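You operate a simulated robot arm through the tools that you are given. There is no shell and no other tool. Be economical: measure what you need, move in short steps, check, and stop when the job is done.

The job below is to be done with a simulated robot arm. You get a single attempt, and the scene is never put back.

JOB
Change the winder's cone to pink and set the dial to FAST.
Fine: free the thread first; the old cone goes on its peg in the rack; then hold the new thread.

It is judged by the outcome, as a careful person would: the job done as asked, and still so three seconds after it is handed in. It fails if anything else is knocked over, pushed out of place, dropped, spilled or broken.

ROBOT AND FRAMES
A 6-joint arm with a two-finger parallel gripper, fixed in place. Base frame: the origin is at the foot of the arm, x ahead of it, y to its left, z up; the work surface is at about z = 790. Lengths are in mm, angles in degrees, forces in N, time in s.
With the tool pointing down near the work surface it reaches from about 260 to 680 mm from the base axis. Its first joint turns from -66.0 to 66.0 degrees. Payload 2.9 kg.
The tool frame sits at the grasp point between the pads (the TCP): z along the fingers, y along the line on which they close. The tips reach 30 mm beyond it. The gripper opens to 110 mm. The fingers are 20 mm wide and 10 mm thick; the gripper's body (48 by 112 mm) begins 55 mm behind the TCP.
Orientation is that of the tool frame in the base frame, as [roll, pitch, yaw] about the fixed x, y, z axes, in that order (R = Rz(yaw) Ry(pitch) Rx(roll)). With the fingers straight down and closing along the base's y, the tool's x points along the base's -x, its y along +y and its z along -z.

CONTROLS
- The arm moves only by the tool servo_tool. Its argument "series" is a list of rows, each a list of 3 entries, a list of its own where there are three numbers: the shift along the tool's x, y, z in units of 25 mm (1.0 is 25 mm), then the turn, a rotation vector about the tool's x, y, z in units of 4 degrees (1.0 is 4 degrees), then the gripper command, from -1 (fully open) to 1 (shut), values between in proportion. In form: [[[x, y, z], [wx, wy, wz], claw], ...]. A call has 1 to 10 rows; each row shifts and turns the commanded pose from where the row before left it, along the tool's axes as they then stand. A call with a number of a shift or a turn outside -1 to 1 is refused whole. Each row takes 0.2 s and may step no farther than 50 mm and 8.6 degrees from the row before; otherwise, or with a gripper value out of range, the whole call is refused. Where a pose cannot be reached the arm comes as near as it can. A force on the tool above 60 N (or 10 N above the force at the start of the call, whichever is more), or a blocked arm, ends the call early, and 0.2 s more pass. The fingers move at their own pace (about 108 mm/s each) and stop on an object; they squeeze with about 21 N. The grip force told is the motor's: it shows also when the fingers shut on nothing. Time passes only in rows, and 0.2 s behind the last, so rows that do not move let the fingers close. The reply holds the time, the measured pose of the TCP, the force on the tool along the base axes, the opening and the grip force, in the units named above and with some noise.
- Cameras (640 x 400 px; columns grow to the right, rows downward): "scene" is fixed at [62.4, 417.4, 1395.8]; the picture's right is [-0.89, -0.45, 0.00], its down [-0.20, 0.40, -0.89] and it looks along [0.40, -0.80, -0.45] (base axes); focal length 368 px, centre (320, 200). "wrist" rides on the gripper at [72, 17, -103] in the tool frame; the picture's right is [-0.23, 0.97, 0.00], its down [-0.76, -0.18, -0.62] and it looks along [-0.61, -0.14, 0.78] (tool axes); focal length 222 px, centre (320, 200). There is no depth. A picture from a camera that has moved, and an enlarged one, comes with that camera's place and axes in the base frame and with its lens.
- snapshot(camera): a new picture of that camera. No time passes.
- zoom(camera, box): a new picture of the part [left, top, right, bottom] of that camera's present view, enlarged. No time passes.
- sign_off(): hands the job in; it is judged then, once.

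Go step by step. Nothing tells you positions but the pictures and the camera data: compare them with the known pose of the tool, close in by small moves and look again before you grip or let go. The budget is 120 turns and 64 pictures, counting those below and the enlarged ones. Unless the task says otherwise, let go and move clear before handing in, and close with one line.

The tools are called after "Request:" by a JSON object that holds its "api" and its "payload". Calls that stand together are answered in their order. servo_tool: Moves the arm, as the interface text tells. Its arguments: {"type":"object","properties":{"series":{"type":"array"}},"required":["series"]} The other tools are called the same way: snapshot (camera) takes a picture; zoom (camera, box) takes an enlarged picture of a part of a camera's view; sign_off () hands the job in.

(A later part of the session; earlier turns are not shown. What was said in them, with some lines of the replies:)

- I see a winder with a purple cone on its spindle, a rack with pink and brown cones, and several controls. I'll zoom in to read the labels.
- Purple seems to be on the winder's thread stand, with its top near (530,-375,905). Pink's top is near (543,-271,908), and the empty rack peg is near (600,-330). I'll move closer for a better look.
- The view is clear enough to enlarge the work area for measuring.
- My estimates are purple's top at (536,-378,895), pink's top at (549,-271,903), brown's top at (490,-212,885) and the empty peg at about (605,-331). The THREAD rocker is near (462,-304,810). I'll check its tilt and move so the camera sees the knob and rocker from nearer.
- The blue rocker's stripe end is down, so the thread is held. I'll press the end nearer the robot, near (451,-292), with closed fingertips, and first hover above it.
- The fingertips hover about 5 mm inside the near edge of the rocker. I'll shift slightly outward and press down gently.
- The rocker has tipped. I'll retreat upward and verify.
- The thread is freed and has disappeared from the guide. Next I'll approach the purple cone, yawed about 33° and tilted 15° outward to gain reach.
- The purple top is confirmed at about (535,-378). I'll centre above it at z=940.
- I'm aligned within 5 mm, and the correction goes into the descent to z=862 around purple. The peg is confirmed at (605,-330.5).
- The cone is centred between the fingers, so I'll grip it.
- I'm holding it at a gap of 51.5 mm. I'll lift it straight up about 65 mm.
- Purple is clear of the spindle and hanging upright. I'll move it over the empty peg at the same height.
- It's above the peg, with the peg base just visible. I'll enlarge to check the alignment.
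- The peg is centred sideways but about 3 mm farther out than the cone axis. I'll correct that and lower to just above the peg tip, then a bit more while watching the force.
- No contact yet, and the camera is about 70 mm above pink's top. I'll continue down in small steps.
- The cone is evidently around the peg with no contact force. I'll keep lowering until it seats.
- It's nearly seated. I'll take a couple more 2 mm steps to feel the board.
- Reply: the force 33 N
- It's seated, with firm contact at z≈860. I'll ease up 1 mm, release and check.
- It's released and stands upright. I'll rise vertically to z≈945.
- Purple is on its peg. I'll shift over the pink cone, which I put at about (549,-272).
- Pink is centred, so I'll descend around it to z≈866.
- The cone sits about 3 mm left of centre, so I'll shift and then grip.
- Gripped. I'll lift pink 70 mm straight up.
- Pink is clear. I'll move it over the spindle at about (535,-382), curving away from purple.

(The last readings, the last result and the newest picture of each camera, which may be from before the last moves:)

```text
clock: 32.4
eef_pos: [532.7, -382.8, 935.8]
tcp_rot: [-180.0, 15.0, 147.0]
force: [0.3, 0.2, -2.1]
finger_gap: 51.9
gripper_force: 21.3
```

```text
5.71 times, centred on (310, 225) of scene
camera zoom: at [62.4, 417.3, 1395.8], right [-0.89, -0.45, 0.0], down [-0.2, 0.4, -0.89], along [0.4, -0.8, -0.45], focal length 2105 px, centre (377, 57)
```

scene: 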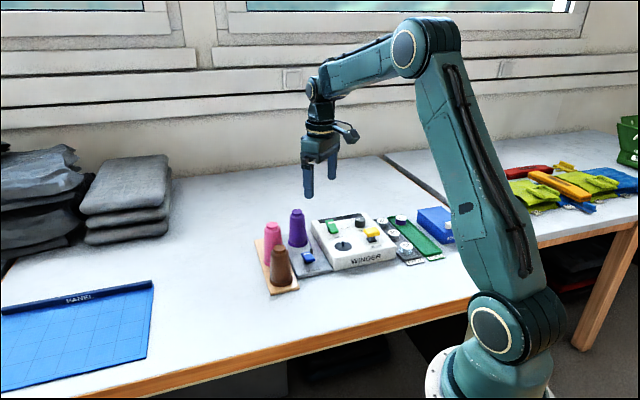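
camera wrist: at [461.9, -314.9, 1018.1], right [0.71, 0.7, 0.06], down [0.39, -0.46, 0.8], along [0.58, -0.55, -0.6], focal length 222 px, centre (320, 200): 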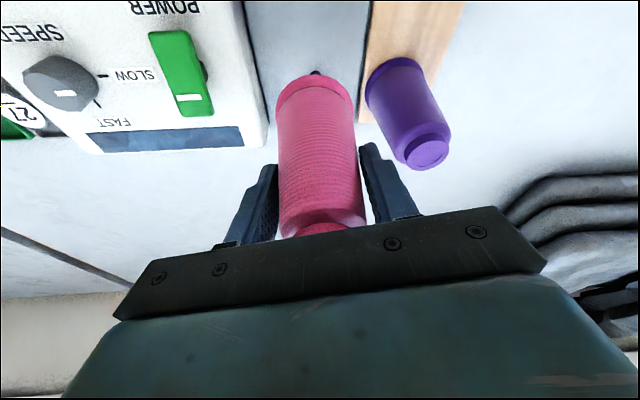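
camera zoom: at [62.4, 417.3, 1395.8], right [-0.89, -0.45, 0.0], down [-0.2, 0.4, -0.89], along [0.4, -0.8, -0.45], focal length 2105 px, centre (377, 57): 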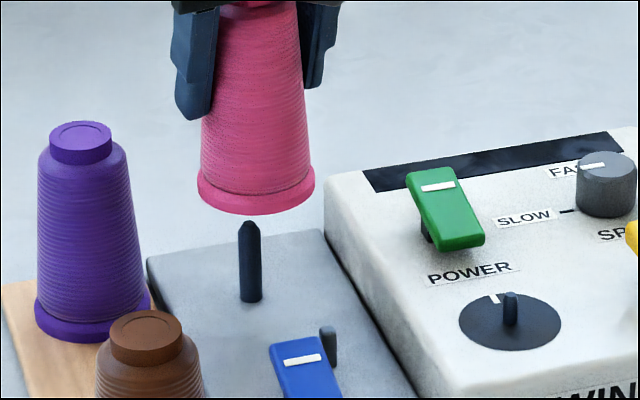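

In the scene view the cone base is about 4 mm right of the spindle axis. I'll check the detail in the wrist view.

Request:
{"api": "zoom", "payload": {"camera": "wrist", "box": [270, 50, 370, 120]}}

```text
5.71 times, centred on (320, 85) of wrist
camera zoom: at [461.9, -314.9, 1018.1], right [0.71, 0.7, 0.06], down [0.39, -0.46, 0.8], along [0.58, -0.55, -0.6], focal length 1269 px, centre (320, 857)
```

zoom: 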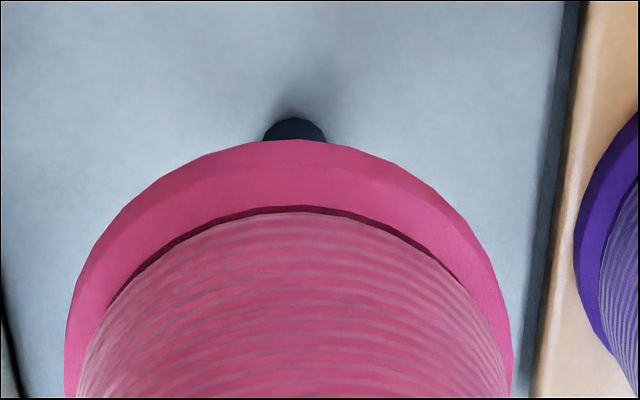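

This matches the alignment purple had when lifted, except for about 2 mm radially. I'll nudge outward and lower to just above the tip, then look.

Request:
{"api": "servo_tool", "payload": {"series": [[[-0.077, 0.04, 0.02], [0, 0, 0], 1], [[0.13, 0, 0.483], [0, 0, 0], 1], [[0.13, 0, 0.483], [0, 0, 0], 1], [[0.042, 0, 0.154], [0, 0, 0], 1], [[0, 0, 0], [0, 0, 0], 1]]}}

Request:
{"api": "zoom", "payload": {"camera": "scene", "box": [280, 200, 330, 250]}}

```text
clock: 33.6
eef_pos: [536.2, -383.9, 908.1]
tcp_rot: [-179.9, 14.9, 147.0]
force: [-0.3, -0.1, -1.1]
finger_gap: 51.8
gripper_force: 20.4
```

```text
8.00 times, centred on (305, 225) of scene
camera zoom: at [62.4, 417.3, 1395.8], right [-0.89, -0.45, 0.0], down [-0.2, 0.4, -0.89], along [0.4, -0.8, -0.45], focal length 2946 px, centre (440, 0)
```

zoom: 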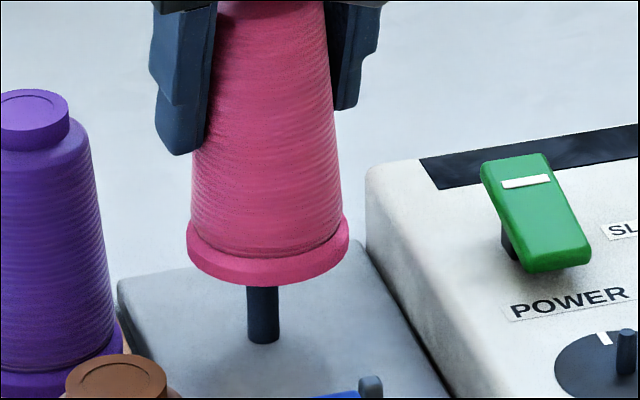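

The base is nearly on the spindle, 1–2 mm off. I'll make a small correction and descend slowly.

Request:
{"api": "servo_tool", "payload": {"series": [[[-0.03, 0.048, 0.01], [0, 0, 0], 1], [[0.031, 0, 0.116], [0, 0, 0], 1], [[0.031, 0, 0.116], [0, 0, 0], 1], [[0.031, 0, 0.116], [0, 0, 0], 1], [[0, 0, 0], [0, 0, 0], 1]]}}

Request:
{"api": "servo_tool", "payload": {"series": [[[0.031, 0, 0.116], [0, 0, 0], 1], [[0.031, 0, 0.116], [0, 0, 0], 1], [[0, 0, 0], [0, 0, 0], 1]]}}

```text
clock: 34.8
eef_pos: [538.8, -383.6, 898.9]
tcp_rot: [180.0, 14.9, 147.0]
force: [-0.4, 1.1, -2.7]
finger_gap: 51.7
gripper_force: 21.1
```

```text
clock: 35.6
eef_pos: [537.4, -383.3, 892.7]
tcp_rot: [-180.0, 15.0, 147.0]
force: [1.0, -0.4, -1.4]
finger_gap: 51.7
gripper_force: 21.2
```

No contact, and the base should already be below the spindle tip. I'll continue.

Request:
{"api": "servo_tool", "payload": {"series": [[[0.031, 0, 0.116], [0, 0, 0], 1], [[0.031, 0, 0.116], [0, 0, 0], 1], [[0.031, 0, 0.116], [0, 0, 0], 1], [[0, 0, 0], [0, 0, 0], 1]]}}

Request:
{"api": "zoom", "payload": {"camera": "scene", "box": [280, 200, 330, 250]}}

```text
clock: 36.6
eef_pos: [537.1, -384.7, 884.4]
tcp_rot: [180.0, 15.0, 147.1]
force: [-0.4, 0.4, -1.5]
finger_gap: 51.5
gripper_force: 21.1
```

```text
8.00 times, centred on (305, 225) of scene
camera zoom: at [62.4, 417.3, 1395.8], right [-0.89, -0.45, 0.0], down [-0.2, 0.4, -0.89], along [0.4, -0.8, -0.45], focal length 2946 px, centre (440, 0)
```

zoom: 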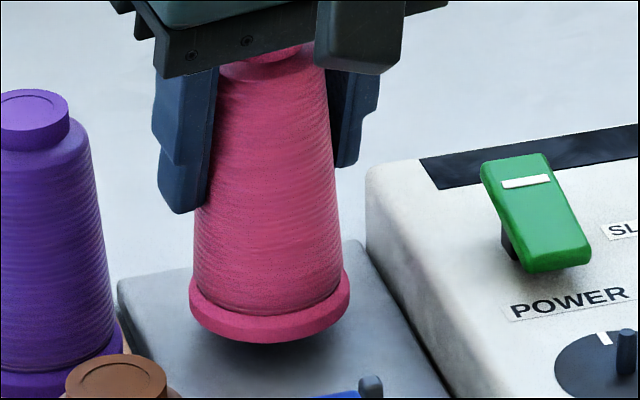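

Pink is threading onto the spindle. I'll continue down to contact.

Request:
{"api": "servo_tool", "payload": {"series": [[[0.031, 0, 0.116], [0, 0, 0], 1], [[0.031, 0, 0.116], [0, 0, 0], 1], [[0.031, 0, 0.116], [0, 0, 0], 1], [[0.031, 0, 0.116], [0, 0, 0], 1], [[0, 0, 0], [0, 0, 0], 1]]}}

Request:
{"api": "servo_tool", "payload": {"series": [[[0.021, 0, 0.077], [0, 0, 0], 1], [[0.021, 0, 0.077], [0, 0, 0], 1], [[0, 0, 0], [0, 0, 0], 1]]}}

Request:
{"api": "servo_tool", "payload": {"series": [[[0.0104, 0, 0.0386], [0, 0, 0], 1], [[0.0104, 0, 0.0386], [0, 0, 0], 1], [[0, 0, 0], [0, 0, 0], 1]]}}

```text
clock: 37.8
eef_pos: [536.0, -382.8, 872.5]
tcp_rot: [180.0, 15.0, 147.0]
force: [0.2, -0.5, -1.8]
finger_gap: 52.0
gripper_force: 20.8
```

```text
clock: 38.6
eef_pos: [537.2, -382.7, 868.5]
tcp_rot: [180.0, 15.0, 147.0]
force: [-0.3, 1.2, 2.0]
finger_gap: 51.8
gripper_force: 20.8
```

```text
clock: 39.4
eef_pos: [538.2, -384.0, 869.4]
tcp_rot: [-179.9, 15.1, 147.0]
force: [-9.7, 1.8, 20.1]
finger_gap: 51.6
gripper_force: 20.8
```

Contact came at about the expected seating height. I'll ease off, release and look.

Request:
{"api": "servo_tool", "payload": {"series": [[[-0.012, 0, -0.045], [0, 0, 0], 1], [[0, 0, 0], [0, 0, 0], 0.3], [[0, 0, 0], [0, 0, 0], -0.4], [[0, 0, 0], [0, 0, 0], -0.4]]}}

Request:
{"api": "zoom", "payload": {"camera": "scene", "box": [280, 200, 330, 250]}}

```text
clock: 40.4
eef_pos: [538.8, -382.5, 866.3]
tcp_rot: [-180.0, 14.8, 147.1]
force: [0.4, 0.2, 0.1]
finger_gap: 77.1
gripper_force: 0.1
```

```text
8.00 times, centred on (305, 225) of scene
camera zoom: at [62.4, 417.4, 1395.8], right [-0.89, -0.45, 0.0], down [-0.2, 0.4, -0.89], along [0.4, -0.8, -0.45], focal length 2946 px, centre (440, 0)
```

zoom: 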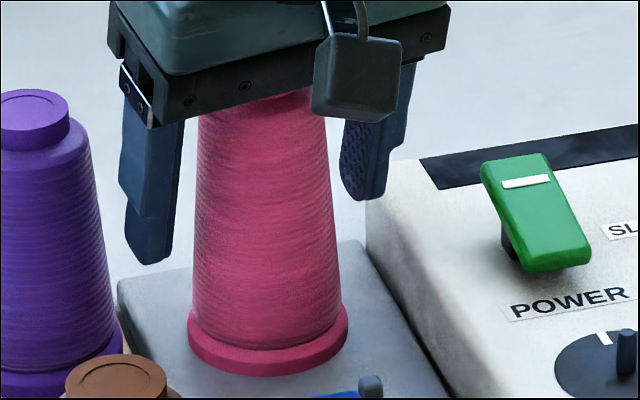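

Pink is seated upright. I'll retreat up and remove the tilt.

Request:
{"api": "servo_tool", "payload": {"series": [[[-0.26, 0, -0.966], [0, 0, 0], -0.4], [[-0.26, 0, -0.966], [0, 0, 0], -0.4], [[-0.26, 0, -0.966], [0, 0, 0], -0.4], [[-0.26, 0, -0.966], [0, 0, 0], 0], [[0, 0, 0], [0, 0.9375, 0], 1], [[0, 0, 0], [0, 0.9375, 0], 1], [[0, 0, 0], [0, 0.9375, 0], 1], [[0, 0, 0], [0, 0.9375, 0], 1]]}}

```text
clock: 42.2
eef_pos: [538.5, -383.4, 966.6]
tcp_rot: [180.0, 0.1, 147.2]
force: [-0.2, -0.2, 0.5]
finger_gap: 0.1
gripper_force: 20.8
```

Next I'll hover above the stripe end of the THREAD rocker, about (474,-316).

Request:
{"api": "servo_tool", "payload": {"series": [[[0.906, 0.21, 0], [0, 0, 0], 1], [[0.906, 0.21, 0], [0, 0, 0], 1], [[0.906, 0.21, 0], [0, 0, 0], 1], [[0.906, 0.21, 0], [0, 0, 0], 1], [[0, 0, 0.95], [0, 0, 0], 1], [[0, 0, 0.95], [0, 0, 0], 1], [[0, 0, 0.95], [0, 0, 0], 1], [[0, 0, 0.95], [0, 0, 0], 1], [[0, 0, 0], [0, 0, 0], 1]]}}

Request:
{"api": "snapshot", "payload": {"camera": "wrist"}}

Request:
{"api": "zoom", "payload": {"camera": "scene", "box": [280, 210, 340, 270]}}

```text
clock: 44.2
eef_pos: [471.3, -317.8, 872.0]
tcp_rot: [-180.0, -0.1, 147.1]
force: [-0.5, 0.6, -0.4]
finger_gap: 0.0
gripper_force: 20.8
```

```text
16 pictures are left
camera wrist: at [419.3, -262.8, 976.7], right [0.72, 0.69, 0.0], down [0.54, -0.56, 0.62], along [0.43, -0.45, -0.78], focal length 222 px, centre (320, 200)
```

wrist: 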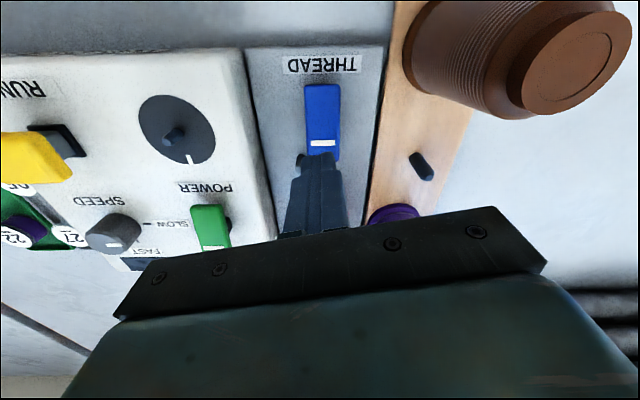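

```text
6.67 times, centred on (310, 240) of scene
camera zoom: at [62.4, 417.4, 1395.8], right [-0.89, -0.45, 0.0], down [-0.2, 0.4, -0.89], along [0.4, -0.8, -0.45], focal length 2455 px, centre (387, -67)
```

zoom: 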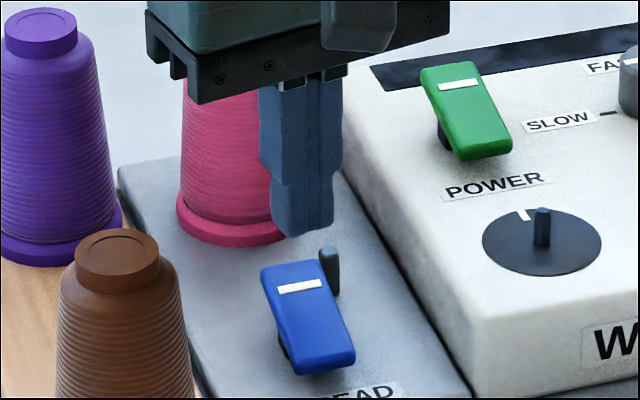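

The tips are nearly over the stripe end but close to the thread guide post on the left. I'll shift right 5 mm and slightly inward, lower a bit and check.

Request:
{"api": "servo_tool", "payload": {"series": [[[0.12, 0.2, 0], [0, 0, 0], 1], [[0, 0, 0.3], [0, 0, 0], 1], [[0, 0, 0.3], [0, 0, 0], 1], [[0, 0, 0], [0, 0, 0], 1]]}}

Request:
{"api": "zoom", "payload": {"camera": "wrist", "box": [260, 70, 380, 200]}}

Request:
{"api": "zoom", "payload": {"camera": "scene", "box": [290, 225, 340, 265]}}

```text
clock: 45.2
eef_pos: [471.6, -311.3, 858.3]
tcp_rot: [-180.0, 0.0, 147.0]
force: [0.4, 0.2, 0.6]
finger_gap: 0.0
gripper_force: 21.0
```

```text
3.08 times, centred on (320, 135) of wrist
camera zoom: at [420.5, -256.8, 961.8], right [0.72, 0.69, 0.0], down [0.54, -0.56, 0.62], along [0.43, -0.45, -0.78], focal length 684 px, centre (320, 400)
```

zoom: 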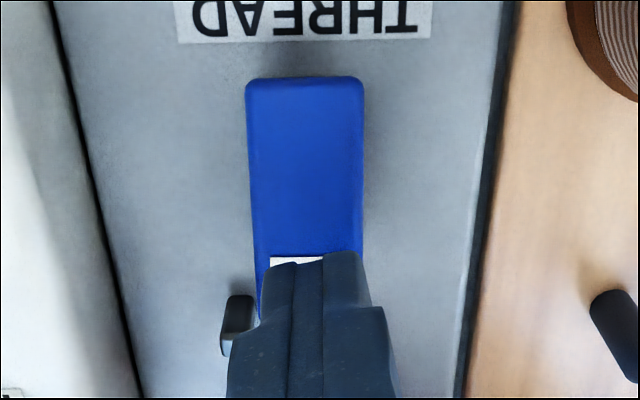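

```text
10.00 times, centred on (315, 245) of scene
camera zoom: at [62.4, 417.4, 1395.8], right [-0.89, -0.45, 0.0], down [-0.2, 0.4, -0.89], along [0.4, -0.8, -0.45], focal length 3683 px, centre (370, -250)
```

zoom: 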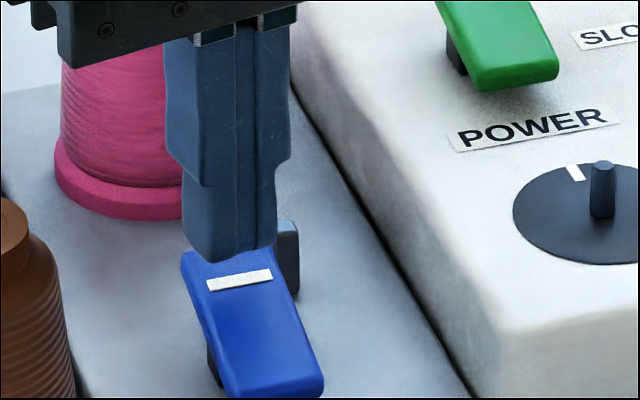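

The tip is clear of the post and above the stripe end, so I'll press down.

Request:
{"api": "servo_tool", "payload": {"series": [[[0, 0, 0.3], [0, 0, 0], 1], [[0, 0, 0.2], [0, 0, 0], 1], [[0, 0, 0.12], [0, 0, 0], 1], [[0, 0, 0.1], [0, 0, 0], 1], [[0, 0, 0], [0, 0, 0], 1]]}}

```text
clock: 46.4
eef_pos: [474.2, -311.7, 842.7]
tcp_rot: [-179.9, 0.6, 147.0]
force: [-6.7, 0.4, 42.5]
finger_gap: 0.2
gripper_force: 21.0
```

That's a firm stop at z=842.7. I'll back off and check.

Request:
{"api": "servo_tool", "payload": {"series": [[[0, 0, -0.6], [0, 0, 0], 1], [[0.2, 0, -1], [0, 0, 0], 1], [[0.4, 0, -1], [0, 0, 0], 1], [[0.4, 0, -1], [0, 0, 0], 1], [[0.4, 0, -1], [0, 0, 0], 1]]}}

Request:
{"api": "zoom", "payload": {"camera": "scene", "box": [280, 210, 340, 270]}}

```text
clock: 47.6
eef_pos: [445.4, -289.6, 955.3]
tcp_rot: [-180.0, 0.0, 147.0]
force: [0.5, 0.1, 0.0]
finger_gap: 0.0
gripper_force: 21.6
```

```text
6.67 times, centred on (310, 240) of scene
camera zoom: at [62.4, 417.4, 1395.8], right [-0.89, -0.45, 0.0], down [-0.2, 0.4, -0.89], along [0.4, -0.8, -0.45], focal length 2455 px, centre (387, -67)
```

zoom: 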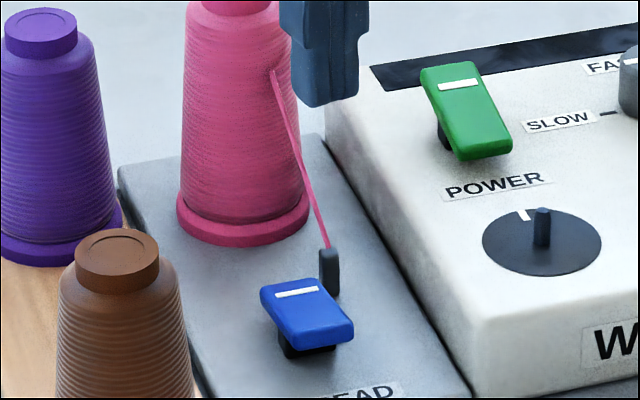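

The pink thread is now held through the guide. Next is the SPEED knob, near (388,-514), where I'll go rotated and with the gripper partly open.

Request:
{"api": "servo_tool", "payload": {"series": [[[0, 0, 0], [0, 0, -0.893], 0], [[0, 0, 0], [0, 0, -0.893], -0.09], [[0, 0, 0], [0, 0, -0.893], -0.09], [[0, 0, 0], [0, 0, -0.893], -0.09], [[0, 0, 0], [0, 0, -0.893], -0.09], [[0, 0, 0], [0, 0, -0.893], -0.09], [[0, 0, 0], [0, 0, -0.893], -0.09]]}}

Request:
{"api": "servo_tool", "payload": {"series": [[[0.101, -0.919, 0], [0, 0, 0], -0.09], [[0.101, -0.919, 0], [0, 0, 0], -0.09], [[0.101, -0.919, 0], [0, 0, 0], -0.09], [[0.101, -0.919, 0], [0, 0, 0], -0.09], [[0.101, -0.919, 0], [0, 0, 0], -0.09], [[0.101, -0.919, 0], [0, 0, 0], -0.09], [[0.101, -0.919, 0], [0, 0, 0], -0.09], [[0.101, -0.919, 0], [0, 0, 0], -0.09], [[0.101, -0.919, 0], [0, 0, 0], -0.09], [[0.101, -0.919, 0], [0, 0, 0], -0.09]]}}

Request:
{"api": "snapshot", "payload": {"camera": "wrist"}}

```text
clock: 49.2
eef_pos: [443.7, -290.8, 953.8]
tcp_rot: [180.0, 0.0, 172.1]
force: [-0.6, -0.5, -0.1]
finger_gap: 59.9
gripper_force: 0.1
```

```text
clock: 51.4
eef_pos: [385.7, -516.8, 954.4]
tcp_rot: [-180.0, 0.1, 172.0]
force: [-0.5, 0.2, 0.8]
finger_gap: 59.8
gripper_force: 0.0
```

```text
11 pictures are left
camera wrist: at [316.8, -489.6, 1058.1], right [0.36, 0.93, 0.0], down [0.73, -0.28, 0.62], along [0.58, -0.22, -0.78], focal length 222 px, centre (320, 200)
```

wrist: 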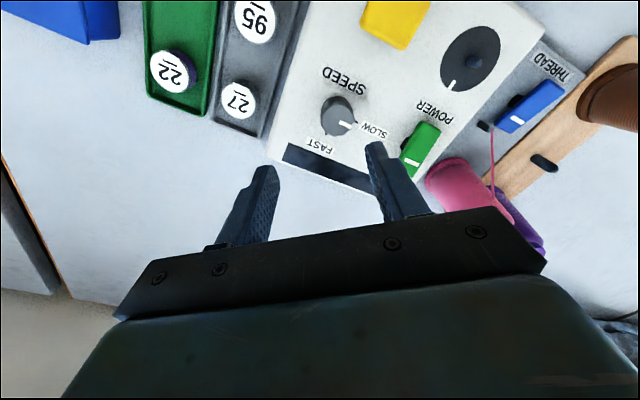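

Request:
{"api": "zoom", "payload": {"camera": "wrist", "box": [280, 70, 400, 170]}}

```text
4.00 times, centred on (340, 120) of wrist
camera zoom: at [316.8, -489.6, 1058.1], right [0.36, 0.93, 0.0], down [0.73, -0.28, 0.62], along [0.58, -0.22, -0.78], focal length 888 px, centre (240, 520)
```

zoom: 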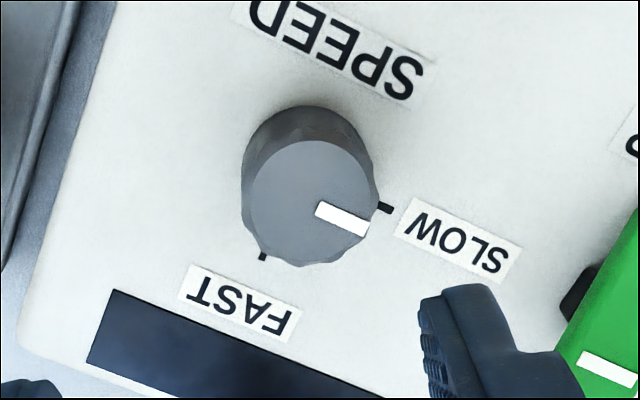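

The knob centre works out at (393,-500.5) with its stripe on SLOW, and the FAST tick is 90° clockwise from above. I'll centre and lower to just above the knob.

Request:
{"api": "servo_tool", "payload": {"series": [[[-0.1, 0.348, 0], [0, 0, 0], -0.09], [[-0.1, 0.348, 0], [0, 0, 0], -0.09], [[0, 0, 0.92], [0, 0, 0], -0.09], [[0, 0, 0.92], [0, 0, 0], -0.09], [[0, 0, 0.92], [0, 0, 0], -0.09], [[0, 0, 0], [0, 0, 0], -0.09]]}}

Request:
{"api": "snapshot", "payload": {"camera": "wrist"}}

Request:
{"api": "zoom", "payload": {"camera": "scene", "box": [320, 185, 400, 250]}}

```text
clock: 52.8
eef_pos: [394.5, -500.3, 886.2]
tcp_rot: [-180.0, 0.0, 171.9]
force: [0.1, 0.4, 0.5]
finger_gap: 60.0
gripper_force: 0.0
```

```text
9 pictures are left
camera wrist: at [325.1, -472.6, 990.5], right [0.36, 0.93, 0.0], down [0.73, -0.28, 0.62], along [0.58, -0.23, -0.78], focal length 222 px, centre (320, 200)
```

wrist: 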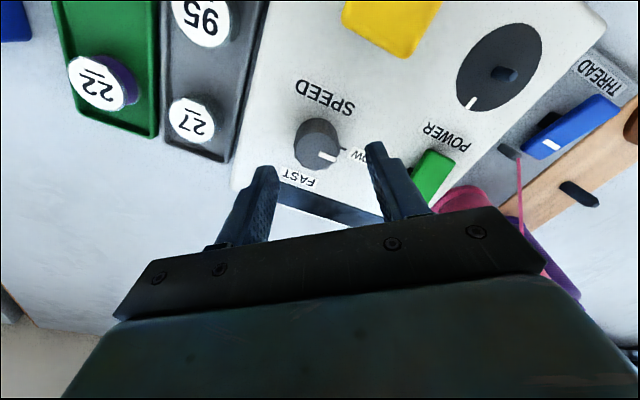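

```text
6.15 times, centred on (360, 218) of scene
camera zoom: at [62.4, 417.4, 1395.8], right [-0.89, -0.45, 0.0], down [-0.2, 0.4, -0.89], along [0.4, -0.8, -0.45], focal length 2266 px, centre (74, 92)
```

zoom: 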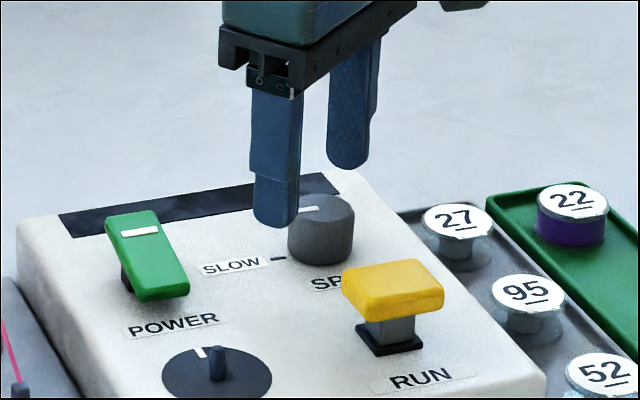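

Both views now put the knob at (390,-501.5) with its top at about 841. I'll correct and descend around it.

Request:
{"api": "servo_tool", "payload": {"series": [[[0.15, -0.07, 0], [0, 0, 0], -0.09], [[0, 0, 0.5], [0, 0, 0], -0.09], [[0, 0, 0.5], [0, 0, 0], -0.09], [[0, 0, 0.28], [0, 0, 0], -0.09], [[0, 0, 0], [0, 0, 0], -0.09]]}}

Request:
{"api": "snapshot", "payload": {"camera": "wrist"}}

```text
clock: 54.0
eef_pos: [389.3, -500.3, 855.1]
tcp_rot: [-179.9, 0.1, 171.9]
force: [-1.2, 2.0, 14.5]
finger_gap: 60.6
gripper_force: 0.6
```

```text
7 pictures are left
camera wrist: at [320.7, -473.2, 959.0], right [0.36, 0.93, 0.0], down [0.73, -0.28, 0.63], along [0.58, -0.23, -0.78], focal length 222 px, centre (320, 200)
```

wrist: 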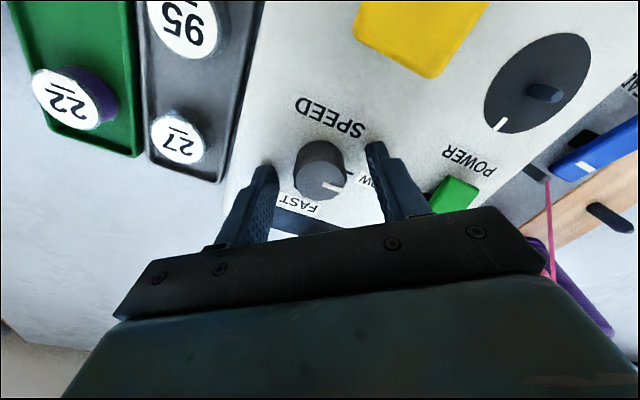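

The tips touched the winder's top lightly. I'll rise 4 mm and grip the knob.

Request:
{"api": "servo_tool", "payload": {"series": [[[0, 0, -0.16], [0, 0, 0], -0.09], [[0, 0, 0], [0, 0, 0], 0.2], [[0, 0, 0], [0, 0, 0], 1], [[0, 0, 0], [0, 0, 0], 1]]}}

```text
clock: 55.0
eef_pos: [388.6, -500.8, 856.3]
tcp_rot: [179.9, -0.2, 171.9]
force: [-1.9, -1.6, -9.7]
finger_gap: 31.2
gripper_force: 44.5
```

I have the knob at a gap of 31 mm. I'll turn it clockwise in stages.

Request:
{"api": "servo_tool", "payload": {"series": [[[0, 0, 0], [0, 0, 0.75], 1], [[0, 0, 0], [0, 0, 0.75], 1], [[0, 0, 0], [0, 0, 0.75], 1], [[0, 0, 0], [0, 0, 0.75], 1], [[0, 0, 0], [0, 0, 0.75], 1], [[0, 0, 0], [0, 0, 0.75], 1], [[0, 0, 0], [0, 0, 0.75], 1], [[0, 0, 0], [0, 0, 0.75], 1], [[0, 0, 0], [0, 0, 0.75], 1], [[0, 0, 0], [0, 0, 0.75], 1]]}}

Request:
{"api": "zoom", "payload": {"camera": "wrist", "box": [240, 80, 400, 220]}}

```text
clock: 57.2
eef_pos: [389.7, -500.4, 855.8]
tcp_rot: [180.0, 0.0, 141.9]
force: [-5.0, -7.2, -16.8]
finger_gap: 31.1
gripper_force: 45.2
```

```text
2.86 times, centred on (320, 150) of wrist
camera zoom: at [343.1, -442.3, 960.6], right [0.78, 0.63, 0.0], down [0.49, -0.61, 0.62], along [0.39, -0.49, -0.78], focal length 635 px, centre (320, 343)
```

zoom: 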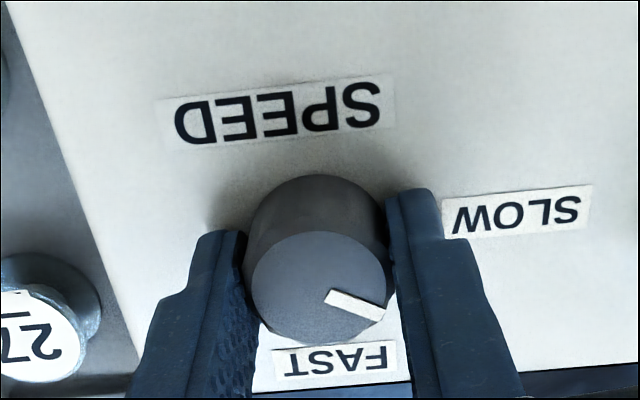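

The knob turns with the gripper. I'll continue the remaining 60°.

Request:
{"api": "servo_tool", "payload": {"series": [[[0, 0, 0], [0, 0, 0.75], 1], [[0, 0, 0], [0, 0, 0.75], 1], [[0, 0, 0], [0, 0, 0.75], 1], [[0, 0, 0], [0, 0, 0.75], 1], [[0, 0, 0], [0, 0, 0.75], 1], [[0, 0, 0], [0, 0, 0.75], 1], [[0, 0, 0], [0, 0, 0.75], 1], [[0, 0, 0], [0, 0, 0.75], 1], [[0, 0, 0], [0, 0, 0.75], 1], [[0, 0, 0], [0, 0, 0.75], 1]]}}

Request:
{"api": "servo_tool", "payload": {"series": [[[0, 0, 0], [0, 0, 0.75], 1], [[0, 0, 0], [0, 0, 0.75], 1], [[0, 0, 0], [0, 0, 0.75], 1], [[0, 0, 0], [0, 0, 0.75], 1], [[0, 0, 0], [0, 0, 0.75], 1], [[0, 0, 0], [0, 0, 0.75], 1], [[0, 0, 0], [0, 0, 0.75], 1], [[0, 0, 0], [0, 0, 0.75], 1], [[0, 0, 0], [0, 0, 0.75], 1], [[0, 0, 0], [0, 0, 0.75], 1]]}}

Request:
{"api": "zoom", "payload": {"camera": "wrist", "box": [240, 80, 400, 220]}}

```text
clock: 59.4
eef_pos: [388.5, -501.7, 857.1]
tcp_rot: [179.9, -0.2, 111.9]
force: [-14.8, -12.0, -22.7]
finger_gap: 31.1
gripper_force: 45.2
```

```text
clock: 61.6
eef_pos: [389.5, -500.9, 856.8]
tcp_rot: [-180.0, 0.0, 81.9]
force: [-14.7, -7.9, -8.3]
finger_gap: 31.1
gripper_force: 45.0
```

```text
2.86 times, centred on (320, 150) of wrist
camera zoom: at [415.8, -431.3, 960.8], right [0.93, -0.36, 0.0], down [-0.28, -0.73, 0.62], along [-0.22, -0.58, -0.78], focal length 635 px, centre (320, 343)
```

zoom: 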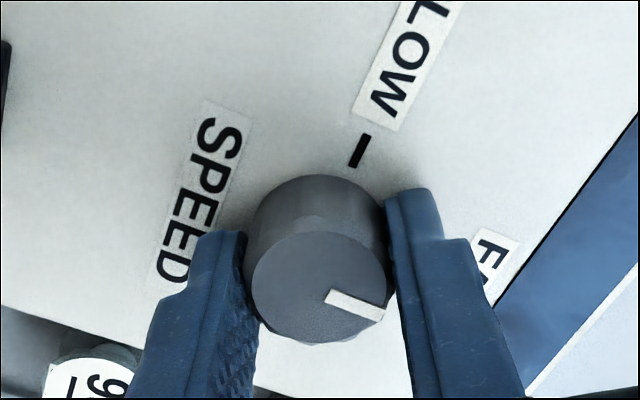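

I've turned it 90°. I'll release, rise and verify the pointer.

Request:
{"api": "servo_tool", "payload": {"series": [[[0, 0, 0], [0, 0, 0], 0.2], [[0, 0, 0], [0, 0, 0], -0.09], [[0, 0, 0], [0, 0, 0], -0.09], [[0, 0, -0.5], [0, 0, 0], -0.09], [[0, 0, -1], [0, 0, 0], -0.09], [[0, 0, -1], [0, 0, 0], -0.09], [[0, 0, -1], [0, 0, 0], -0.09]]}}

Request:
{"api": "zoom", "payload": {"camera": "wrist", "box": [250, 60, 390, 160]}}

```text
clock: 63.2
eef_pos: [389.2, -502.3, 943.1]
tcp_rot: [-180.0, -0.1, 82.0]
force: [0.3, 0.4, 0.1]
finger_gap: 59.9
gripper_force: 0.0
```

```text
4.00 times, centred on (320, 110) of wrist
camera zoom: at [415.7, -431.8, 1048.2], right [0.93, -0.36, 0.0], down [-0.28, -0.73, 0.62], along [-0.23, -0.58, -0.78], focal length 888 px, centre (320, 560)
```

zoom: 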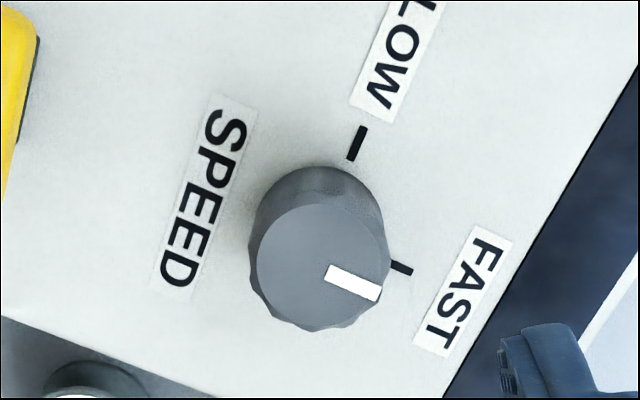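

The stripe is parallel to the FAST tick and points at it. One last full scene check.

Request:
{"api": "snapshot", "payload": {"camera": "scene"}}

Request:
{"api": "zoom", "payload": {"camera": "scene", "box": [250, 190, 410, 300]}}

```text
3 pictures are left
```

scene: 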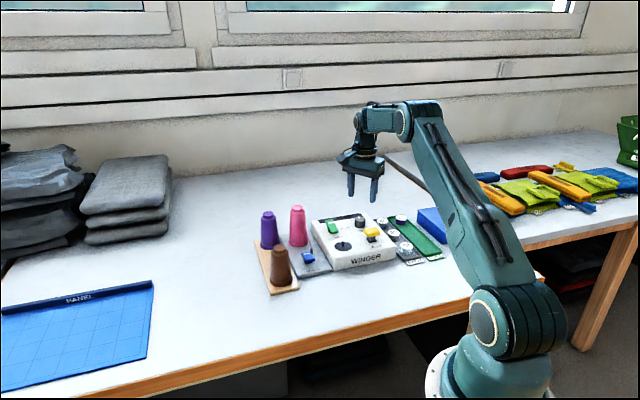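

```text
3.64 times, centred on (330, 245) of scene
camera zoom: at [62.4, 417.4, 1395.8], right [-0.89, -0.45, 0.0], down [-0.2, 0.4, -0.89], along [0.4, -0.8, -0.45], focal length 1339 px, centre (284, 36)
```

zoom: 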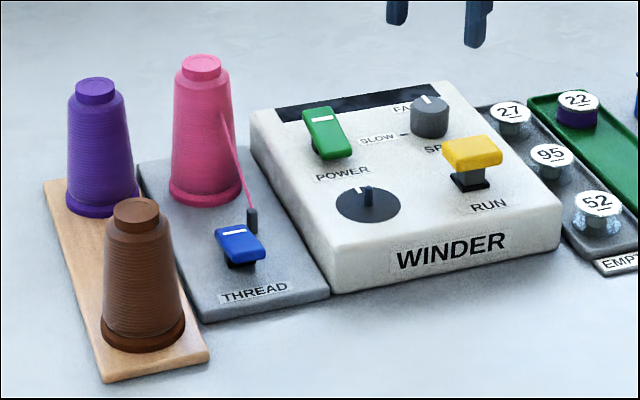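

Everything looks right: pink is on the spindle with its thread held, purple is on its rack peg, the dial is on FAST and the arm is clear. I'm handing in.

Request:
{"api": "sign_off", "payload": {}}

```text
The job is handed in.
```

The winder now has the pink cone with its thread held, the purple cone is back on its peg in the rack, and the dial is set to FAST.
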